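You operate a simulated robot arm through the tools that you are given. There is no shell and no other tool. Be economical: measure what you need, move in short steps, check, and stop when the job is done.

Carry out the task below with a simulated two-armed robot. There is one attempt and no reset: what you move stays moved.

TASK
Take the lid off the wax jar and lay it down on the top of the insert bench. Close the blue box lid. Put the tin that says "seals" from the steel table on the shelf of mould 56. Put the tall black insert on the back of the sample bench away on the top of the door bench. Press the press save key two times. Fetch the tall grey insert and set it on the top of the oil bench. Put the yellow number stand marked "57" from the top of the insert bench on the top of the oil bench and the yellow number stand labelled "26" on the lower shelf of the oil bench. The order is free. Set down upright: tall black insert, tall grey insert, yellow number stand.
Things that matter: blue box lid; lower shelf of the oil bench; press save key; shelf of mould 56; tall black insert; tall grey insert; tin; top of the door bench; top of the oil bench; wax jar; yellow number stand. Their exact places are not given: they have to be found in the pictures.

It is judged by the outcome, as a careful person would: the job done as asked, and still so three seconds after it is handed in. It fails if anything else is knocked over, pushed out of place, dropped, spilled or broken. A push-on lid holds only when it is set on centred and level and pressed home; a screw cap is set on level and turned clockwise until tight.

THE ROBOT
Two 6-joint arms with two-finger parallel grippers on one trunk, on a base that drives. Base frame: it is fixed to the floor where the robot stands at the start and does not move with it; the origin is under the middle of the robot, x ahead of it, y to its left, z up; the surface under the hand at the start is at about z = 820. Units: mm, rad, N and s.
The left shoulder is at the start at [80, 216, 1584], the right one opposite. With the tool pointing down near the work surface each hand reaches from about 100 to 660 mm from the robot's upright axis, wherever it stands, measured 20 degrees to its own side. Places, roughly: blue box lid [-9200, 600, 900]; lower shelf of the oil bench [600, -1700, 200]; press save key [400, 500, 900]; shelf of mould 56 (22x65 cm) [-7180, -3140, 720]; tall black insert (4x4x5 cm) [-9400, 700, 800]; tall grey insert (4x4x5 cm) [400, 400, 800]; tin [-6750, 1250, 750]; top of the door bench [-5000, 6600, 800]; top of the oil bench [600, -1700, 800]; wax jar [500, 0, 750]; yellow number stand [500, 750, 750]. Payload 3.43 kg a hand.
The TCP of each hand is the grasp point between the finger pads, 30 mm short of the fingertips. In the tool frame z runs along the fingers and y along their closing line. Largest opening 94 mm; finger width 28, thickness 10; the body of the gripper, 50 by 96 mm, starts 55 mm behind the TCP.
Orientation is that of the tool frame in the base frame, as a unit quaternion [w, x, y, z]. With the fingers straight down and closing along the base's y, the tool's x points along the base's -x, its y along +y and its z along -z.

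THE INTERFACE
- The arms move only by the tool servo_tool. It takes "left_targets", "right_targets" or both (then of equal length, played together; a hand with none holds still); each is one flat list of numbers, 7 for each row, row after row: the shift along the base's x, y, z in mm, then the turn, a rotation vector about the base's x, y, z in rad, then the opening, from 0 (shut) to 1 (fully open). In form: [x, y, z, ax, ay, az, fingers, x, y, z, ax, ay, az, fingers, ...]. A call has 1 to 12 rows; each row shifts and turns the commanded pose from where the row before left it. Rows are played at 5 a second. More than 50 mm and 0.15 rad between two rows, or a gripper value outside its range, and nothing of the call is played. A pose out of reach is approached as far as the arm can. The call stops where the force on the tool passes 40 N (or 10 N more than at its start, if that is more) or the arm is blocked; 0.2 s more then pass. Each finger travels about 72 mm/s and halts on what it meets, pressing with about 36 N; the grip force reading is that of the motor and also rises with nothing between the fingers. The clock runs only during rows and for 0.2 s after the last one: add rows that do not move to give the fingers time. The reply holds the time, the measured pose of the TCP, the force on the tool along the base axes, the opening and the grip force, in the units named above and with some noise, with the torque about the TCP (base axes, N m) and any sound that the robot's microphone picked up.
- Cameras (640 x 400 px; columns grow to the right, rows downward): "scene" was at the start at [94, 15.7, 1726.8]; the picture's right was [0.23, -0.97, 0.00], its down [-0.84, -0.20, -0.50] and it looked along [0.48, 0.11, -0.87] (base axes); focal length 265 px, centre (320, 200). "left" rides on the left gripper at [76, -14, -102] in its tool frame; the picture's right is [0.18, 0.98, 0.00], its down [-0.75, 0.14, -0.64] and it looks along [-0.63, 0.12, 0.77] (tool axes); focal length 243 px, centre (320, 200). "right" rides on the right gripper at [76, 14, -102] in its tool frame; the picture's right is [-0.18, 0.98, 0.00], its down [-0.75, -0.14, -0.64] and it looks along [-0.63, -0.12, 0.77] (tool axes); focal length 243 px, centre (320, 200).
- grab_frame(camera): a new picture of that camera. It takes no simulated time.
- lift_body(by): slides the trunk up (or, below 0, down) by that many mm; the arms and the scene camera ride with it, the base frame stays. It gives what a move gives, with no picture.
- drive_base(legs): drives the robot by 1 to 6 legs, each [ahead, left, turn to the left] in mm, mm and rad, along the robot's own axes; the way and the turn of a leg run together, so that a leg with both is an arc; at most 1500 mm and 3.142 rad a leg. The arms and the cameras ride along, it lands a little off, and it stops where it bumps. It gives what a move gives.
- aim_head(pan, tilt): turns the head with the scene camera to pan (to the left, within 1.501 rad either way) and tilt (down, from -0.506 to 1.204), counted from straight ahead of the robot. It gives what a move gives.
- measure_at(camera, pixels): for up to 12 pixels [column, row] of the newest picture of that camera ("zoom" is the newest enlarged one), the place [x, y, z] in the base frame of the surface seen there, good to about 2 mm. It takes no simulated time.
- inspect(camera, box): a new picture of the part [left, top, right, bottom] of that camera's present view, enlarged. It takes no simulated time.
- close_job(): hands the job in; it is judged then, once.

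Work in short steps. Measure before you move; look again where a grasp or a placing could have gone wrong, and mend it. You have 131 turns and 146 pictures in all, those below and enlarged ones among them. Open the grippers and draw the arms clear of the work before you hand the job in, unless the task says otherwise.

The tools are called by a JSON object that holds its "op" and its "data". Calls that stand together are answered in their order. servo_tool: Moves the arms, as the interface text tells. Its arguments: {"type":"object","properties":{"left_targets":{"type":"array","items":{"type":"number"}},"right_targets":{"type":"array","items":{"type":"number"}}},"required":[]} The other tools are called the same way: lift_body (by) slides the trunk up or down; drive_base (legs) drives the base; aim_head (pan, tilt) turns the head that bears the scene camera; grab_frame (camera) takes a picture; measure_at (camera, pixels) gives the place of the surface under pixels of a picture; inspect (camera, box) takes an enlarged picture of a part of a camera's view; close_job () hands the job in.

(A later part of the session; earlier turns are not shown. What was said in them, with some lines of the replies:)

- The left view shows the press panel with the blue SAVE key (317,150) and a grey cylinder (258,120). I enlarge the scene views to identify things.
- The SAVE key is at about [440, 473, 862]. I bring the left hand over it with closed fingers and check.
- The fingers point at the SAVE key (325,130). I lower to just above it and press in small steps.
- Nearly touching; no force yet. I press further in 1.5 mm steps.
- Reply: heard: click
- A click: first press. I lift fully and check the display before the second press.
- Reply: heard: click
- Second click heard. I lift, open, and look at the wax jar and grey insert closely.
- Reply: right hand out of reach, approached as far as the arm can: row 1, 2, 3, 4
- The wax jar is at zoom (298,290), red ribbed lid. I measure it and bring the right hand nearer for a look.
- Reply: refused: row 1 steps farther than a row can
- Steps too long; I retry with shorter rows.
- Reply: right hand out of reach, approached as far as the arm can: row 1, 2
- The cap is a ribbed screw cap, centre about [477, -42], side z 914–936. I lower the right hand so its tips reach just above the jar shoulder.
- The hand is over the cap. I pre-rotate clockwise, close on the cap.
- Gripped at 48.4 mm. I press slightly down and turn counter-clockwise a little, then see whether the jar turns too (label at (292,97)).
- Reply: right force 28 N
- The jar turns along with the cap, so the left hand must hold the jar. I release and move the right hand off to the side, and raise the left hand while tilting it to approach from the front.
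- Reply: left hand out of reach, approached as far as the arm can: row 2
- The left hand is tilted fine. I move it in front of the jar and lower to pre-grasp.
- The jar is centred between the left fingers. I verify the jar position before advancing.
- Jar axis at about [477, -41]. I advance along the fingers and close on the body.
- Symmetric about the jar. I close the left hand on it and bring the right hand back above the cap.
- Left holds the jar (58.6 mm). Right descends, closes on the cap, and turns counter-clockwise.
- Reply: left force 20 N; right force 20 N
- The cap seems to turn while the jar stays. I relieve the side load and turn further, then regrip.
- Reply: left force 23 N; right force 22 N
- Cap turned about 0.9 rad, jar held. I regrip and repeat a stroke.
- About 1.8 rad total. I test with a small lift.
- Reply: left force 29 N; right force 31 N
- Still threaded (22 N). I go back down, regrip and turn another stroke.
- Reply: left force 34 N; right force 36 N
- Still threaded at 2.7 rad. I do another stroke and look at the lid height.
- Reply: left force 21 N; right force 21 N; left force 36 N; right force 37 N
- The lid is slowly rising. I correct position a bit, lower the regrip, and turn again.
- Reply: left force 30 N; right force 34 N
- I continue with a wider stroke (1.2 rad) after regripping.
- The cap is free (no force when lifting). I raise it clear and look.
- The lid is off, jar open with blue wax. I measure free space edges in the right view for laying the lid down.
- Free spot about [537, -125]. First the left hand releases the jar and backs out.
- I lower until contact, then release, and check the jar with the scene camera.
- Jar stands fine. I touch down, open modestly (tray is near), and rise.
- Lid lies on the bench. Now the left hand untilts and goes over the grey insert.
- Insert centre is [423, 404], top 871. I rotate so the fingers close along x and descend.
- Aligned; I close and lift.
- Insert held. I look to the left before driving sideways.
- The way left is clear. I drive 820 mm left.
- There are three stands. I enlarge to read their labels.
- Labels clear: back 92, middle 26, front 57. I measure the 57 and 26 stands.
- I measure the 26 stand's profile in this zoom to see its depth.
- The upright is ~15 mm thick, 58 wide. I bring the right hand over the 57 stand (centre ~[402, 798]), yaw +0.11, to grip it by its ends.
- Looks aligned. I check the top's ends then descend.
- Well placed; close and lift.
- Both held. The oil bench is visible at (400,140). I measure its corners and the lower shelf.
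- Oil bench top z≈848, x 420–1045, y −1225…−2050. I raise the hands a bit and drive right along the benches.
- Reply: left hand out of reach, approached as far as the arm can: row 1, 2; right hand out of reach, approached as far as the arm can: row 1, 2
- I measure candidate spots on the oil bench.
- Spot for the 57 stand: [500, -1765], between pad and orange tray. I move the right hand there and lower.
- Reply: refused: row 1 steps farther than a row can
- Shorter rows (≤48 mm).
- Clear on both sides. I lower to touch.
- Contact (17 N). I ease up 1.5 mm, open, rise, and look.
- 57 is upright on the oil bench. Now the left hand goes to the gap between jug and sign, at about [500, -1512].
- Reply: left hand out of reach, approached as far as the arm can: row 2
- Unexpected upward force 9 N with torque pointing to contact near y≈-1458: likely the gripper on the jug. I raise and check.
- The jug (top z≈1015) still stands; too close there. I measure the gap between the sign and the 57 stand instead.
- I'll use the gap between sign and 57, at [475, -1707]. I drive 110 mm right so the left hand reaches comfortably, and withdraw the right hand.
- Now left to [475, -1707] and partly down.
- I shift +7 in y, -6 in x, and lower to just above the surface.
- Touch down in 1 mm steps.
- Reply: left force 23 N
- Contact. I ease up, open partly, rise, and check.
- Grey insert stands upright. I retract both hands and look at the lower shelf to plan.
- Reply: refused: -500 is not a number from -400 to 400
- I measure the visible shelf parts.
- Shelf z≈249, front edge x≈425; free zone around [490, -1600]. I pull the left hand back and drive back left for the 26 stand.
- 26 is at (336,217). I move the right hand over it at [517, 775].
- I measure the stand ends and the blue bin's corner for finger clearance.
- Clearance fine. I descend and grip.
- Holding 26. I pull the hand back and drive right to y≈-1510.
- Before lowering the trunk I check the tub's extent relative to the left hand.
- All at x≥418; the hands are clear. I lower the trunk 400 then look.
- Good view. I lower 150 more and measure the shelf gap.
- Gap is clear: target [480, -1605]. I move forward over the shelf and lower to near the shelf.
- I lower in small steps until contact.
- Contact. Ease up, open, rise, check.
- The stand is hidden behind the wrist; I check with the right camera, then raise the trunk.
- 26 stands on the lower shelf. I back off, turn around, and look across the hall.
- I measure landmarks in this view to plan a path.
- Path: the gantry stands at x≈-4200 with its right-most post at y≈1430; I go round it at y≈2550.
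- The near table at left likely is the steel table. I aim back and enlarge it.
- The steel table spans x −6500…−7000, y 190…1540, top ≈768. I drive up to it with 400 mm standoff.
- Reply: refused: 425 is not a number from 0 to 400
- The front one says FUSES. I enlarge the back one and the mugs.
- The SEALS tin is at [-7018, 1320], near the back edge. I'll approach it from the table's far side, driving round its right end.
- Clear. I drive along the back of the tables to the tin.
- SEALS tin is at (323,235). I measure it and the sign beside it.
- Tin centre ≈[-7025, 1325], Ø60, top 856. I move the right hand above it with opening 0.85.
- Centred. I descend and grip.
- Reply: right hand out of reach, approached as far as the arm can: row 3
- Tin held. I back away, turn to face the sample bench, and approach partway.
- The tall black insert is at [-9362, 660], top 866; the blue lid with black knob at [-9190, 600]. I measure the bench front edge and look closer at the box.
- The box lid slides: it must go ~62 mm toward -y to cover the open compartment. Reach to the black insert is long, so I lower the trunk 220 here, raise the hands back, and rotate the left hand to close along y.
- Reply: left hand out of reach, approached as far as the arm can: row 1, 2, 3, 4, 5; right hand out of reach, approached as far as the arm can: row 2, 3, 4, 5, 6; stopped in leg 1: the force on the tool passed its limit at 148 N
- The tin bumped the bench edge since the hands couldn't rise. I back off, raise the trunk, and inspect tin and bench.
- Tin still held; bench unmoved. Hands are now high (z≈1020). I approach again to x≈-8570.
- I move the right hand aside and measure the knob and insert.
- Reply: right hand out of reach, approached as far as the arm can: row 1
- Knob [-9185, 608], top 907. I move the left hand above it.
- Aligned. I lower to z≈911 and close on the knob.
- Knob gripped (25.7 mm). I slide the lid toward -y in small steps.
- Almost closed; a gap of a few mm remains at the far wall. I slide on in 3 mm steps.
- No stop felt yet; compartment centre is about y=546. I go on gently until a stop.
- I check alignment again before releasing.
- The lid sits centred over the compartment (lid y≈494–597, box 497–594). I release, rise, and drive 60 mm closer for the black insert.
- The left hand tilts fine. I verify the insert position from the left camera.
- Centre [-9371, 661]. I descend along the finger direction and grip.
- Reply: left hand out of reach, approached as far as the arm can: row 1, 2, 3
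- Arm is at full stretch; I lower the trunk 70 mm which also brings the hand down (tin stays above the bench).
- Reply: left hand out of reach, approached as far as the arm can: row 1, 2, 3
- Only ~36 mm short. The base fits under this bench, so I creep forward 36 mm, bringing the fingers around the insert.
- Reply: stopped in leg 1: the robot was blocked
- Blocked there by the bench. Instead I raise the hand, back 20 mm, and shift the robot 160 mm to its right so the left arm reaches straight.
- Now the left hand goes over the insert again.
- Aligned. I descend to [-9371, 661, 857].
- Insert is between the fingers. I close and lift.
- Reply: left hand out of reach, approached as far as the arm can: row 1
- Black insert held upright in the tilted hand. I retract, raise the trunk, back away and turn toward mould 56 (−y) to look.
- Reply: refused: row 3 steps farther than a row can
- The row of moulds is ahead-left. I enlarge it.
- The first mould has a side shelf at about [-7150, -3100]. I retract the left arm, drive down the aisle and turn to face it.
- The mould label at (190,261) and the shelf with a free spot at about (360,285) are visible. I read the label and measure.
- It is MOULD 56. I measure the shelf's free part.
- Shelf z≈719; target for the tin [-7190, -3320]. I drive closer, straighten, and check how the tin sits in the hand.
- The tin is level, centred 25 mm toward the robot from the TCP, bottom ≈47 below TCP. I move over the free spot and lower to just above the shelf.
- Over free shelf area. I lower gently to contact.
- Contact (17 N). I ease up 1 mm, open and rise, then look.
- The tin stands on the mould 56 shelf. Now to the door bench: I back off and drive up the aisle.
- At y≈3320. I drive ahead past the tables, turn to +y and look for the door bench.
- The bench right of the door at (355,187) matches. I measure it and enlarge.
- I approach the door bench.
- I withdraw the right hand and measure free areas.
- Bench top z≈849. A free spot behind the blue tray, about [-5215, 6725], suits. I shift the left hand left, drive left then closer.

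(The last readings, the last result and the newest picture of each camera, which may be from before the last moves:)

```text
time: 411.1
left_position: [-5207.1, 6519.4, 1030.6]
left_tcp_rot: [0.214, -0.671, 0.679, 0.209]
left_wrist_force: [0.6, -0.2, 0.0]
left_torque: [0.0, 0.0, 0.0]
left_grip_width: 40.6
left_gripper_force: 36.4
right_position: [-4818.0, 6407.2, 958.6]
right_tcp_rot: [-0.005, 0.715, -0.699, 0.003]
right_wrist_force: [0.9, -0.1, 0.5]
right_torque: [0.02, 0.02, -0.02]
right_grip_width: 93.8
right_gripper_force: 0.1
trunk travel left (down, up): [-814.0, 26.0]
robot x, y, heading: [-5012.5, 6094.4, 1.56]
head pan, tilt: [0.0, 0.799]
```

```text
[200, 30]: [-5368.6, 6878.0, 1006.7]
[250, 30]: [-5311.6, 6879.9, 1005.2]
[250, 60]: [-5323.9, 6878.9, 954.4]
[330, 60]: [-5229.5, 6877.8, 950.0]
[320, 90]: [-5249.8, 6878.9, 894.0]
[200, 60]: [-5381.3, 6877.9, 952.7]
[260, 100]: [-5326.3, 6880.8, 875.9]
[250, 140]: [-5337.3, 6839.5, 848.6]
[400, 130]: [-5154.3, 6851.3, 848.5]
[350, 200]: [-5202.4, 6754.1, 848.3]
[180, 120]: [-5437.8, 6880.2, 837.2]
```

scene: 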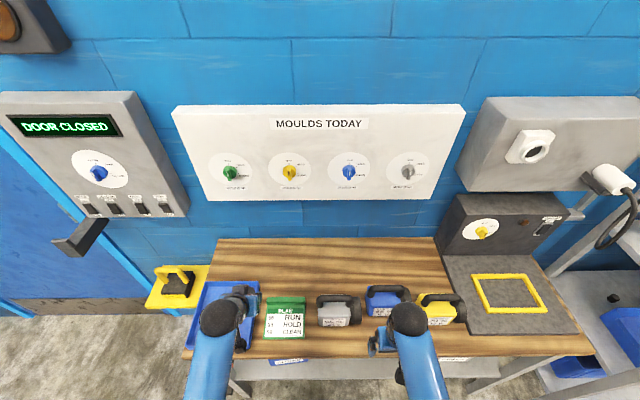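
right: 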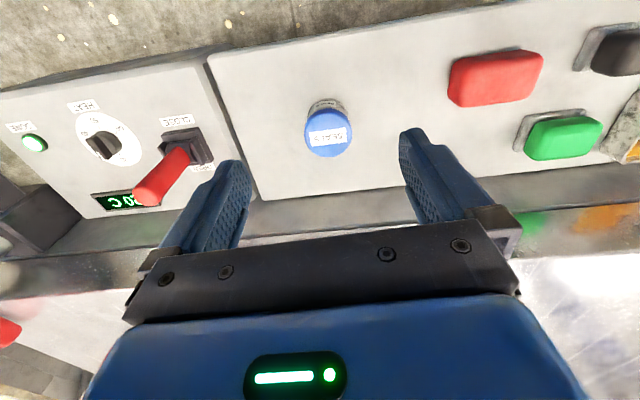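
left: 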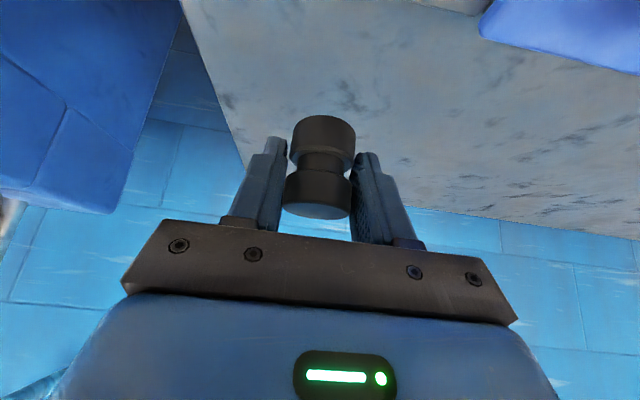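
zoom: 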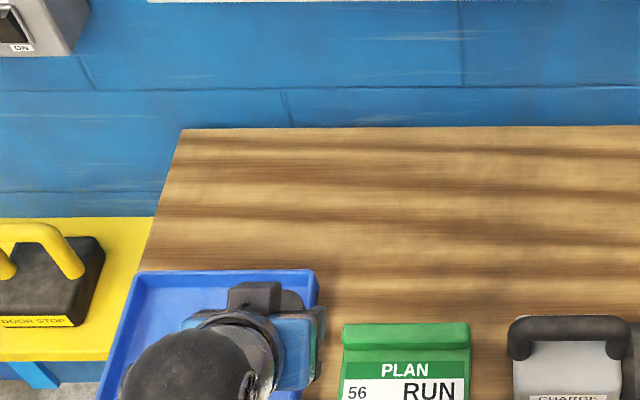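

Target [-5202, 6740]. I move forward then lower toward the surface.

{"op": "servo_tool", "data": {"left_targets": [0, 44, 0, 0, 0, 0, 0.2, 0, 44, 0, 0, 0, 0, 0.2, 0, 44, -10, 0, 0, 0, 0.2, 0, 44, -20, 0, 0, 0, 0.2, 0, 42, -20, 0, 0, 0, 0.2, 0, 0, -35, 0, 0, 0, 0.2, 0, 0, -35, 0, 0, 0, 0.2, 0, 0, 0, 0, 0, 0, 0.2]}}

{"op": "grab_frame", "data": {"camera": "left"}}

```text
time: 412.9
left_position: [-5205.5, 6743.4, 904.7]
left_tcp_rot: [0.212, -0.671, 0.68, 0.207]
left_wrist_force: [-0.7, 0.1, -0.1]
left_torque: [-0.02, -0.01, -0.02]
left_grip_width: 40.6
left_gripper_force: 35.9
right_position: [-4817.6, 6413.0, 956.4]
right_tcp_rot: [-0.004, 0.715, -0.699, 0.005]
right_wrist_force: [0.2, -0.1, -0.1]
right_torque: [0.03, -0.01, 0.01]
right_grip_width: 94.0
right_gripper_force: 0.1
trunk travel left (down, up): [-814.0, 26.0]
robot x, y, heading: [-5012.6, 6091.7, 1.561]
head pan, tilt: [0.0, 0.799]
```

```text
21 pictures are left
```

left: 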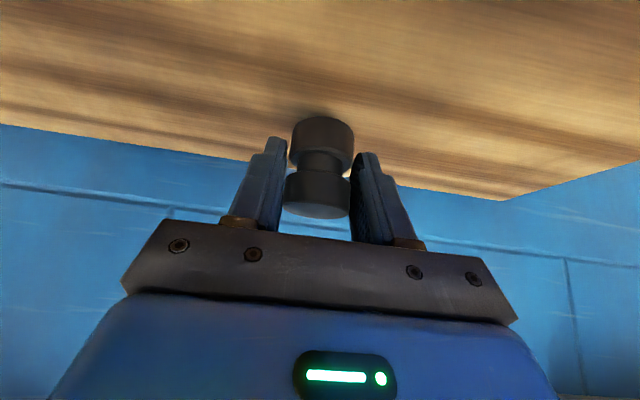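

I lower gently to contact.

{"op": "servo_tool", "data": {"left_targets": [0, 0, -11, 0, 0, 0, 0.2, 0, 0, -2, 0, 0, 0, 0.2, 0, 0, -2, 0, 0, 0, 0.2, 0, 0, -1.5, 0, 0, 0, 0.2]}}

```text
time: 413.9
left_position: [-5207.6, 6741.3, 889.4]
left_tcp_rot: [0.213, -0.67, 0.68, 0.206]
left_wrist_force: [-0.4, 0.8, 0.2]
left_torque: [0.0, 0.03, 0.0]
left_grip_width: 40.8
left_gripper_force: 36.4
right_position: [-4818.7, 6411.1, 955.9]
right_tcp_rot: [-0.003, 0.716, -0.698, 0.005]
right_wrist_force: [-0.4, 1.0, -0.2]
right_torque: [-0.02, 0.0, 0.04]
right_grip_width: 94.1
right_gripper_force: 0.0
trunk travel left (down, up): [-814.0, 26.0]
robot x, y, heading: [-5010.6, 6091.7, 1.561]
head pan, tilt: [0.0, 0.799]
5 turns are left
```

Few turns left: I settle the last millimetres, open, and retract in one call.

{"op": "servo_tool", "data": {"left_targets": [0, 0, -1, 0, 0, 0, 0.2, 0, 0, -0.7, 0, 0, 0, 0.2, 0, 0, 0, 0, 0, 0, 0.5, 0, 0, 0, 0, 0, 0, 0.65, 0, 0, 0, 0, 0, 0, 0.65, 0, 0, 0, 0, 0, 0, 0.65, 0, -22, 32, 0, 0, 0, 0.65, 0, -22, 32, 0, 0, 0, 0.65, 0, -22, 32, 0, 0, 0, 0.8, 0, -40, 20, 0, 0, 0, 1, 0, -45, 10, 0, 0, 0, 1, 0, -45, 0, 0, 0, 0, 1]}}

{"op": "grab_frame", "data": {"camera": "left"}}

{"op": "inspect", "data": {"camera": "scene", "box": [180, 200, 340, 320]}}

```text
time: 416.5
left_position: [-5206.8, 6544.3, 1015.9]
left_tcp_rot: [0.212, -0.671, 0.68, 0.208]
left_wrist_force: [0.4, -0.1, -0.1]
left_torque: [0.05, 0.02, 0.0]
left_grip_width: 94.2
left_gripper_force: 0.1
right_position: [-4818.0, 6409.8, 957.0]
right_tcp_rot: [-0.005, 0.715, -0.699, 0.005]
right_wrist_force: [0.0, 0.4, 0.1]
right_torque: [0.01, 0.01, 0.0]
right_grip_width: 93.9
right_gripper_force: 0.0
trunk travel left (down, up): [-814.0, 26.0]
robot x, y, heading: [-5013.0, 6096.8, 1.563]
head pan, tilt: [0.0, 0.799]
```

```text
20 pictures are left
```

left: 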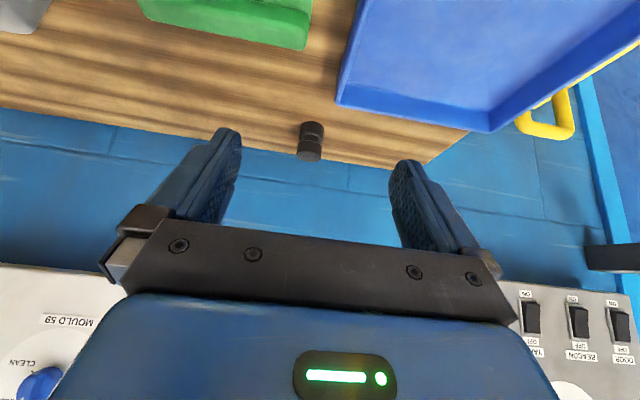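

```text
3.33 times, centred on (260, 260) of scene
4 turns are left
```

zoom: 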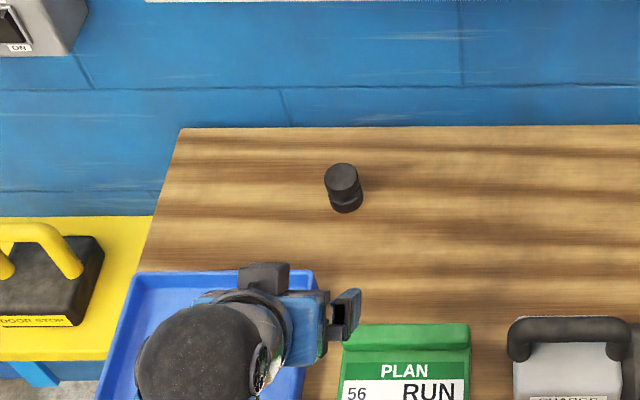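

The black insert stands upright on the door bench, and both grippers are open. I back away to clear the arms.

{"op": "drive_base", "data": {"legs": [[-350, 0, 0]]}}

```text
time: 418.8
left_position: [-5212.4, 6197.6, 1014.7]
left_tcp_rot: [0.211, -0.673, 0.678, 0.207]
left_wrist_force: [-0.2, -0.7, -0.6]
left_torque: [0.04, 0.01, 0.02]
left_grip_width: 93.8
left_gripper_force: 0.0
right_position: [-4821.8, 6066.8, 956.7]
right_tcp_rot: [-0.003, 0.717, -0.697, 0.006]
right_wrist_force: [-0.4, 0.0, -0.9]
right_torque: [-0.01, 0.0, 0.01]
right_grip_width: 94.0
right_gripper_force: 0.1
trunk travel left (down, up): [-814.0, 26.0]
robot x, y, heading: [-5015.5, 5741.8, 1.569]
head pan, tilt: [0.0, 0.799]
3 turns are left
```

All tasks are done and the arms are clear, so I hand the job in.

{"op": "close_job", "data": {}}

```text
The job is handed in.
```

All eight tasks are done and the job is handed in, but there were three contacts on the way that you should know about.

| Task | Result |
|---|---|
| Wax jar lid | Unscrewed and lying on the insert bench; the jar is still standing |
| Press save key | Pressed twice; I heard a click each time |
| Blue box lid | Slid over the open compartment; I felt no end stop and centred it by eye and measurement |
| "seals" tin | Standing on the shelf of mould 56 |
| Tall black insert | Upright on the top of the door bench |
| Tall grey insert | Upright on the top of the oil bench |
| Yellow stand "57" | Upright on the top of the oil bench |
| Yellow stand "26" | Upright on the lower shelf of the oil bench |

**Contacts:**
- **Jug:** the left gripper pressed lightly (about 9 N) on what looked like the blue jug on the oil bench. It was still standing when I looked again.
- **Sample bench, tin:** the tin bumped the bench edge while I was driving, with a force peak of 148 N. It shifted about 25 mm in the grip but stayed level, and the bench and the things on it did not look displaced.
- **Sample bench, base:** the base was later blocked, most likely by the same bench, and I backed it off.
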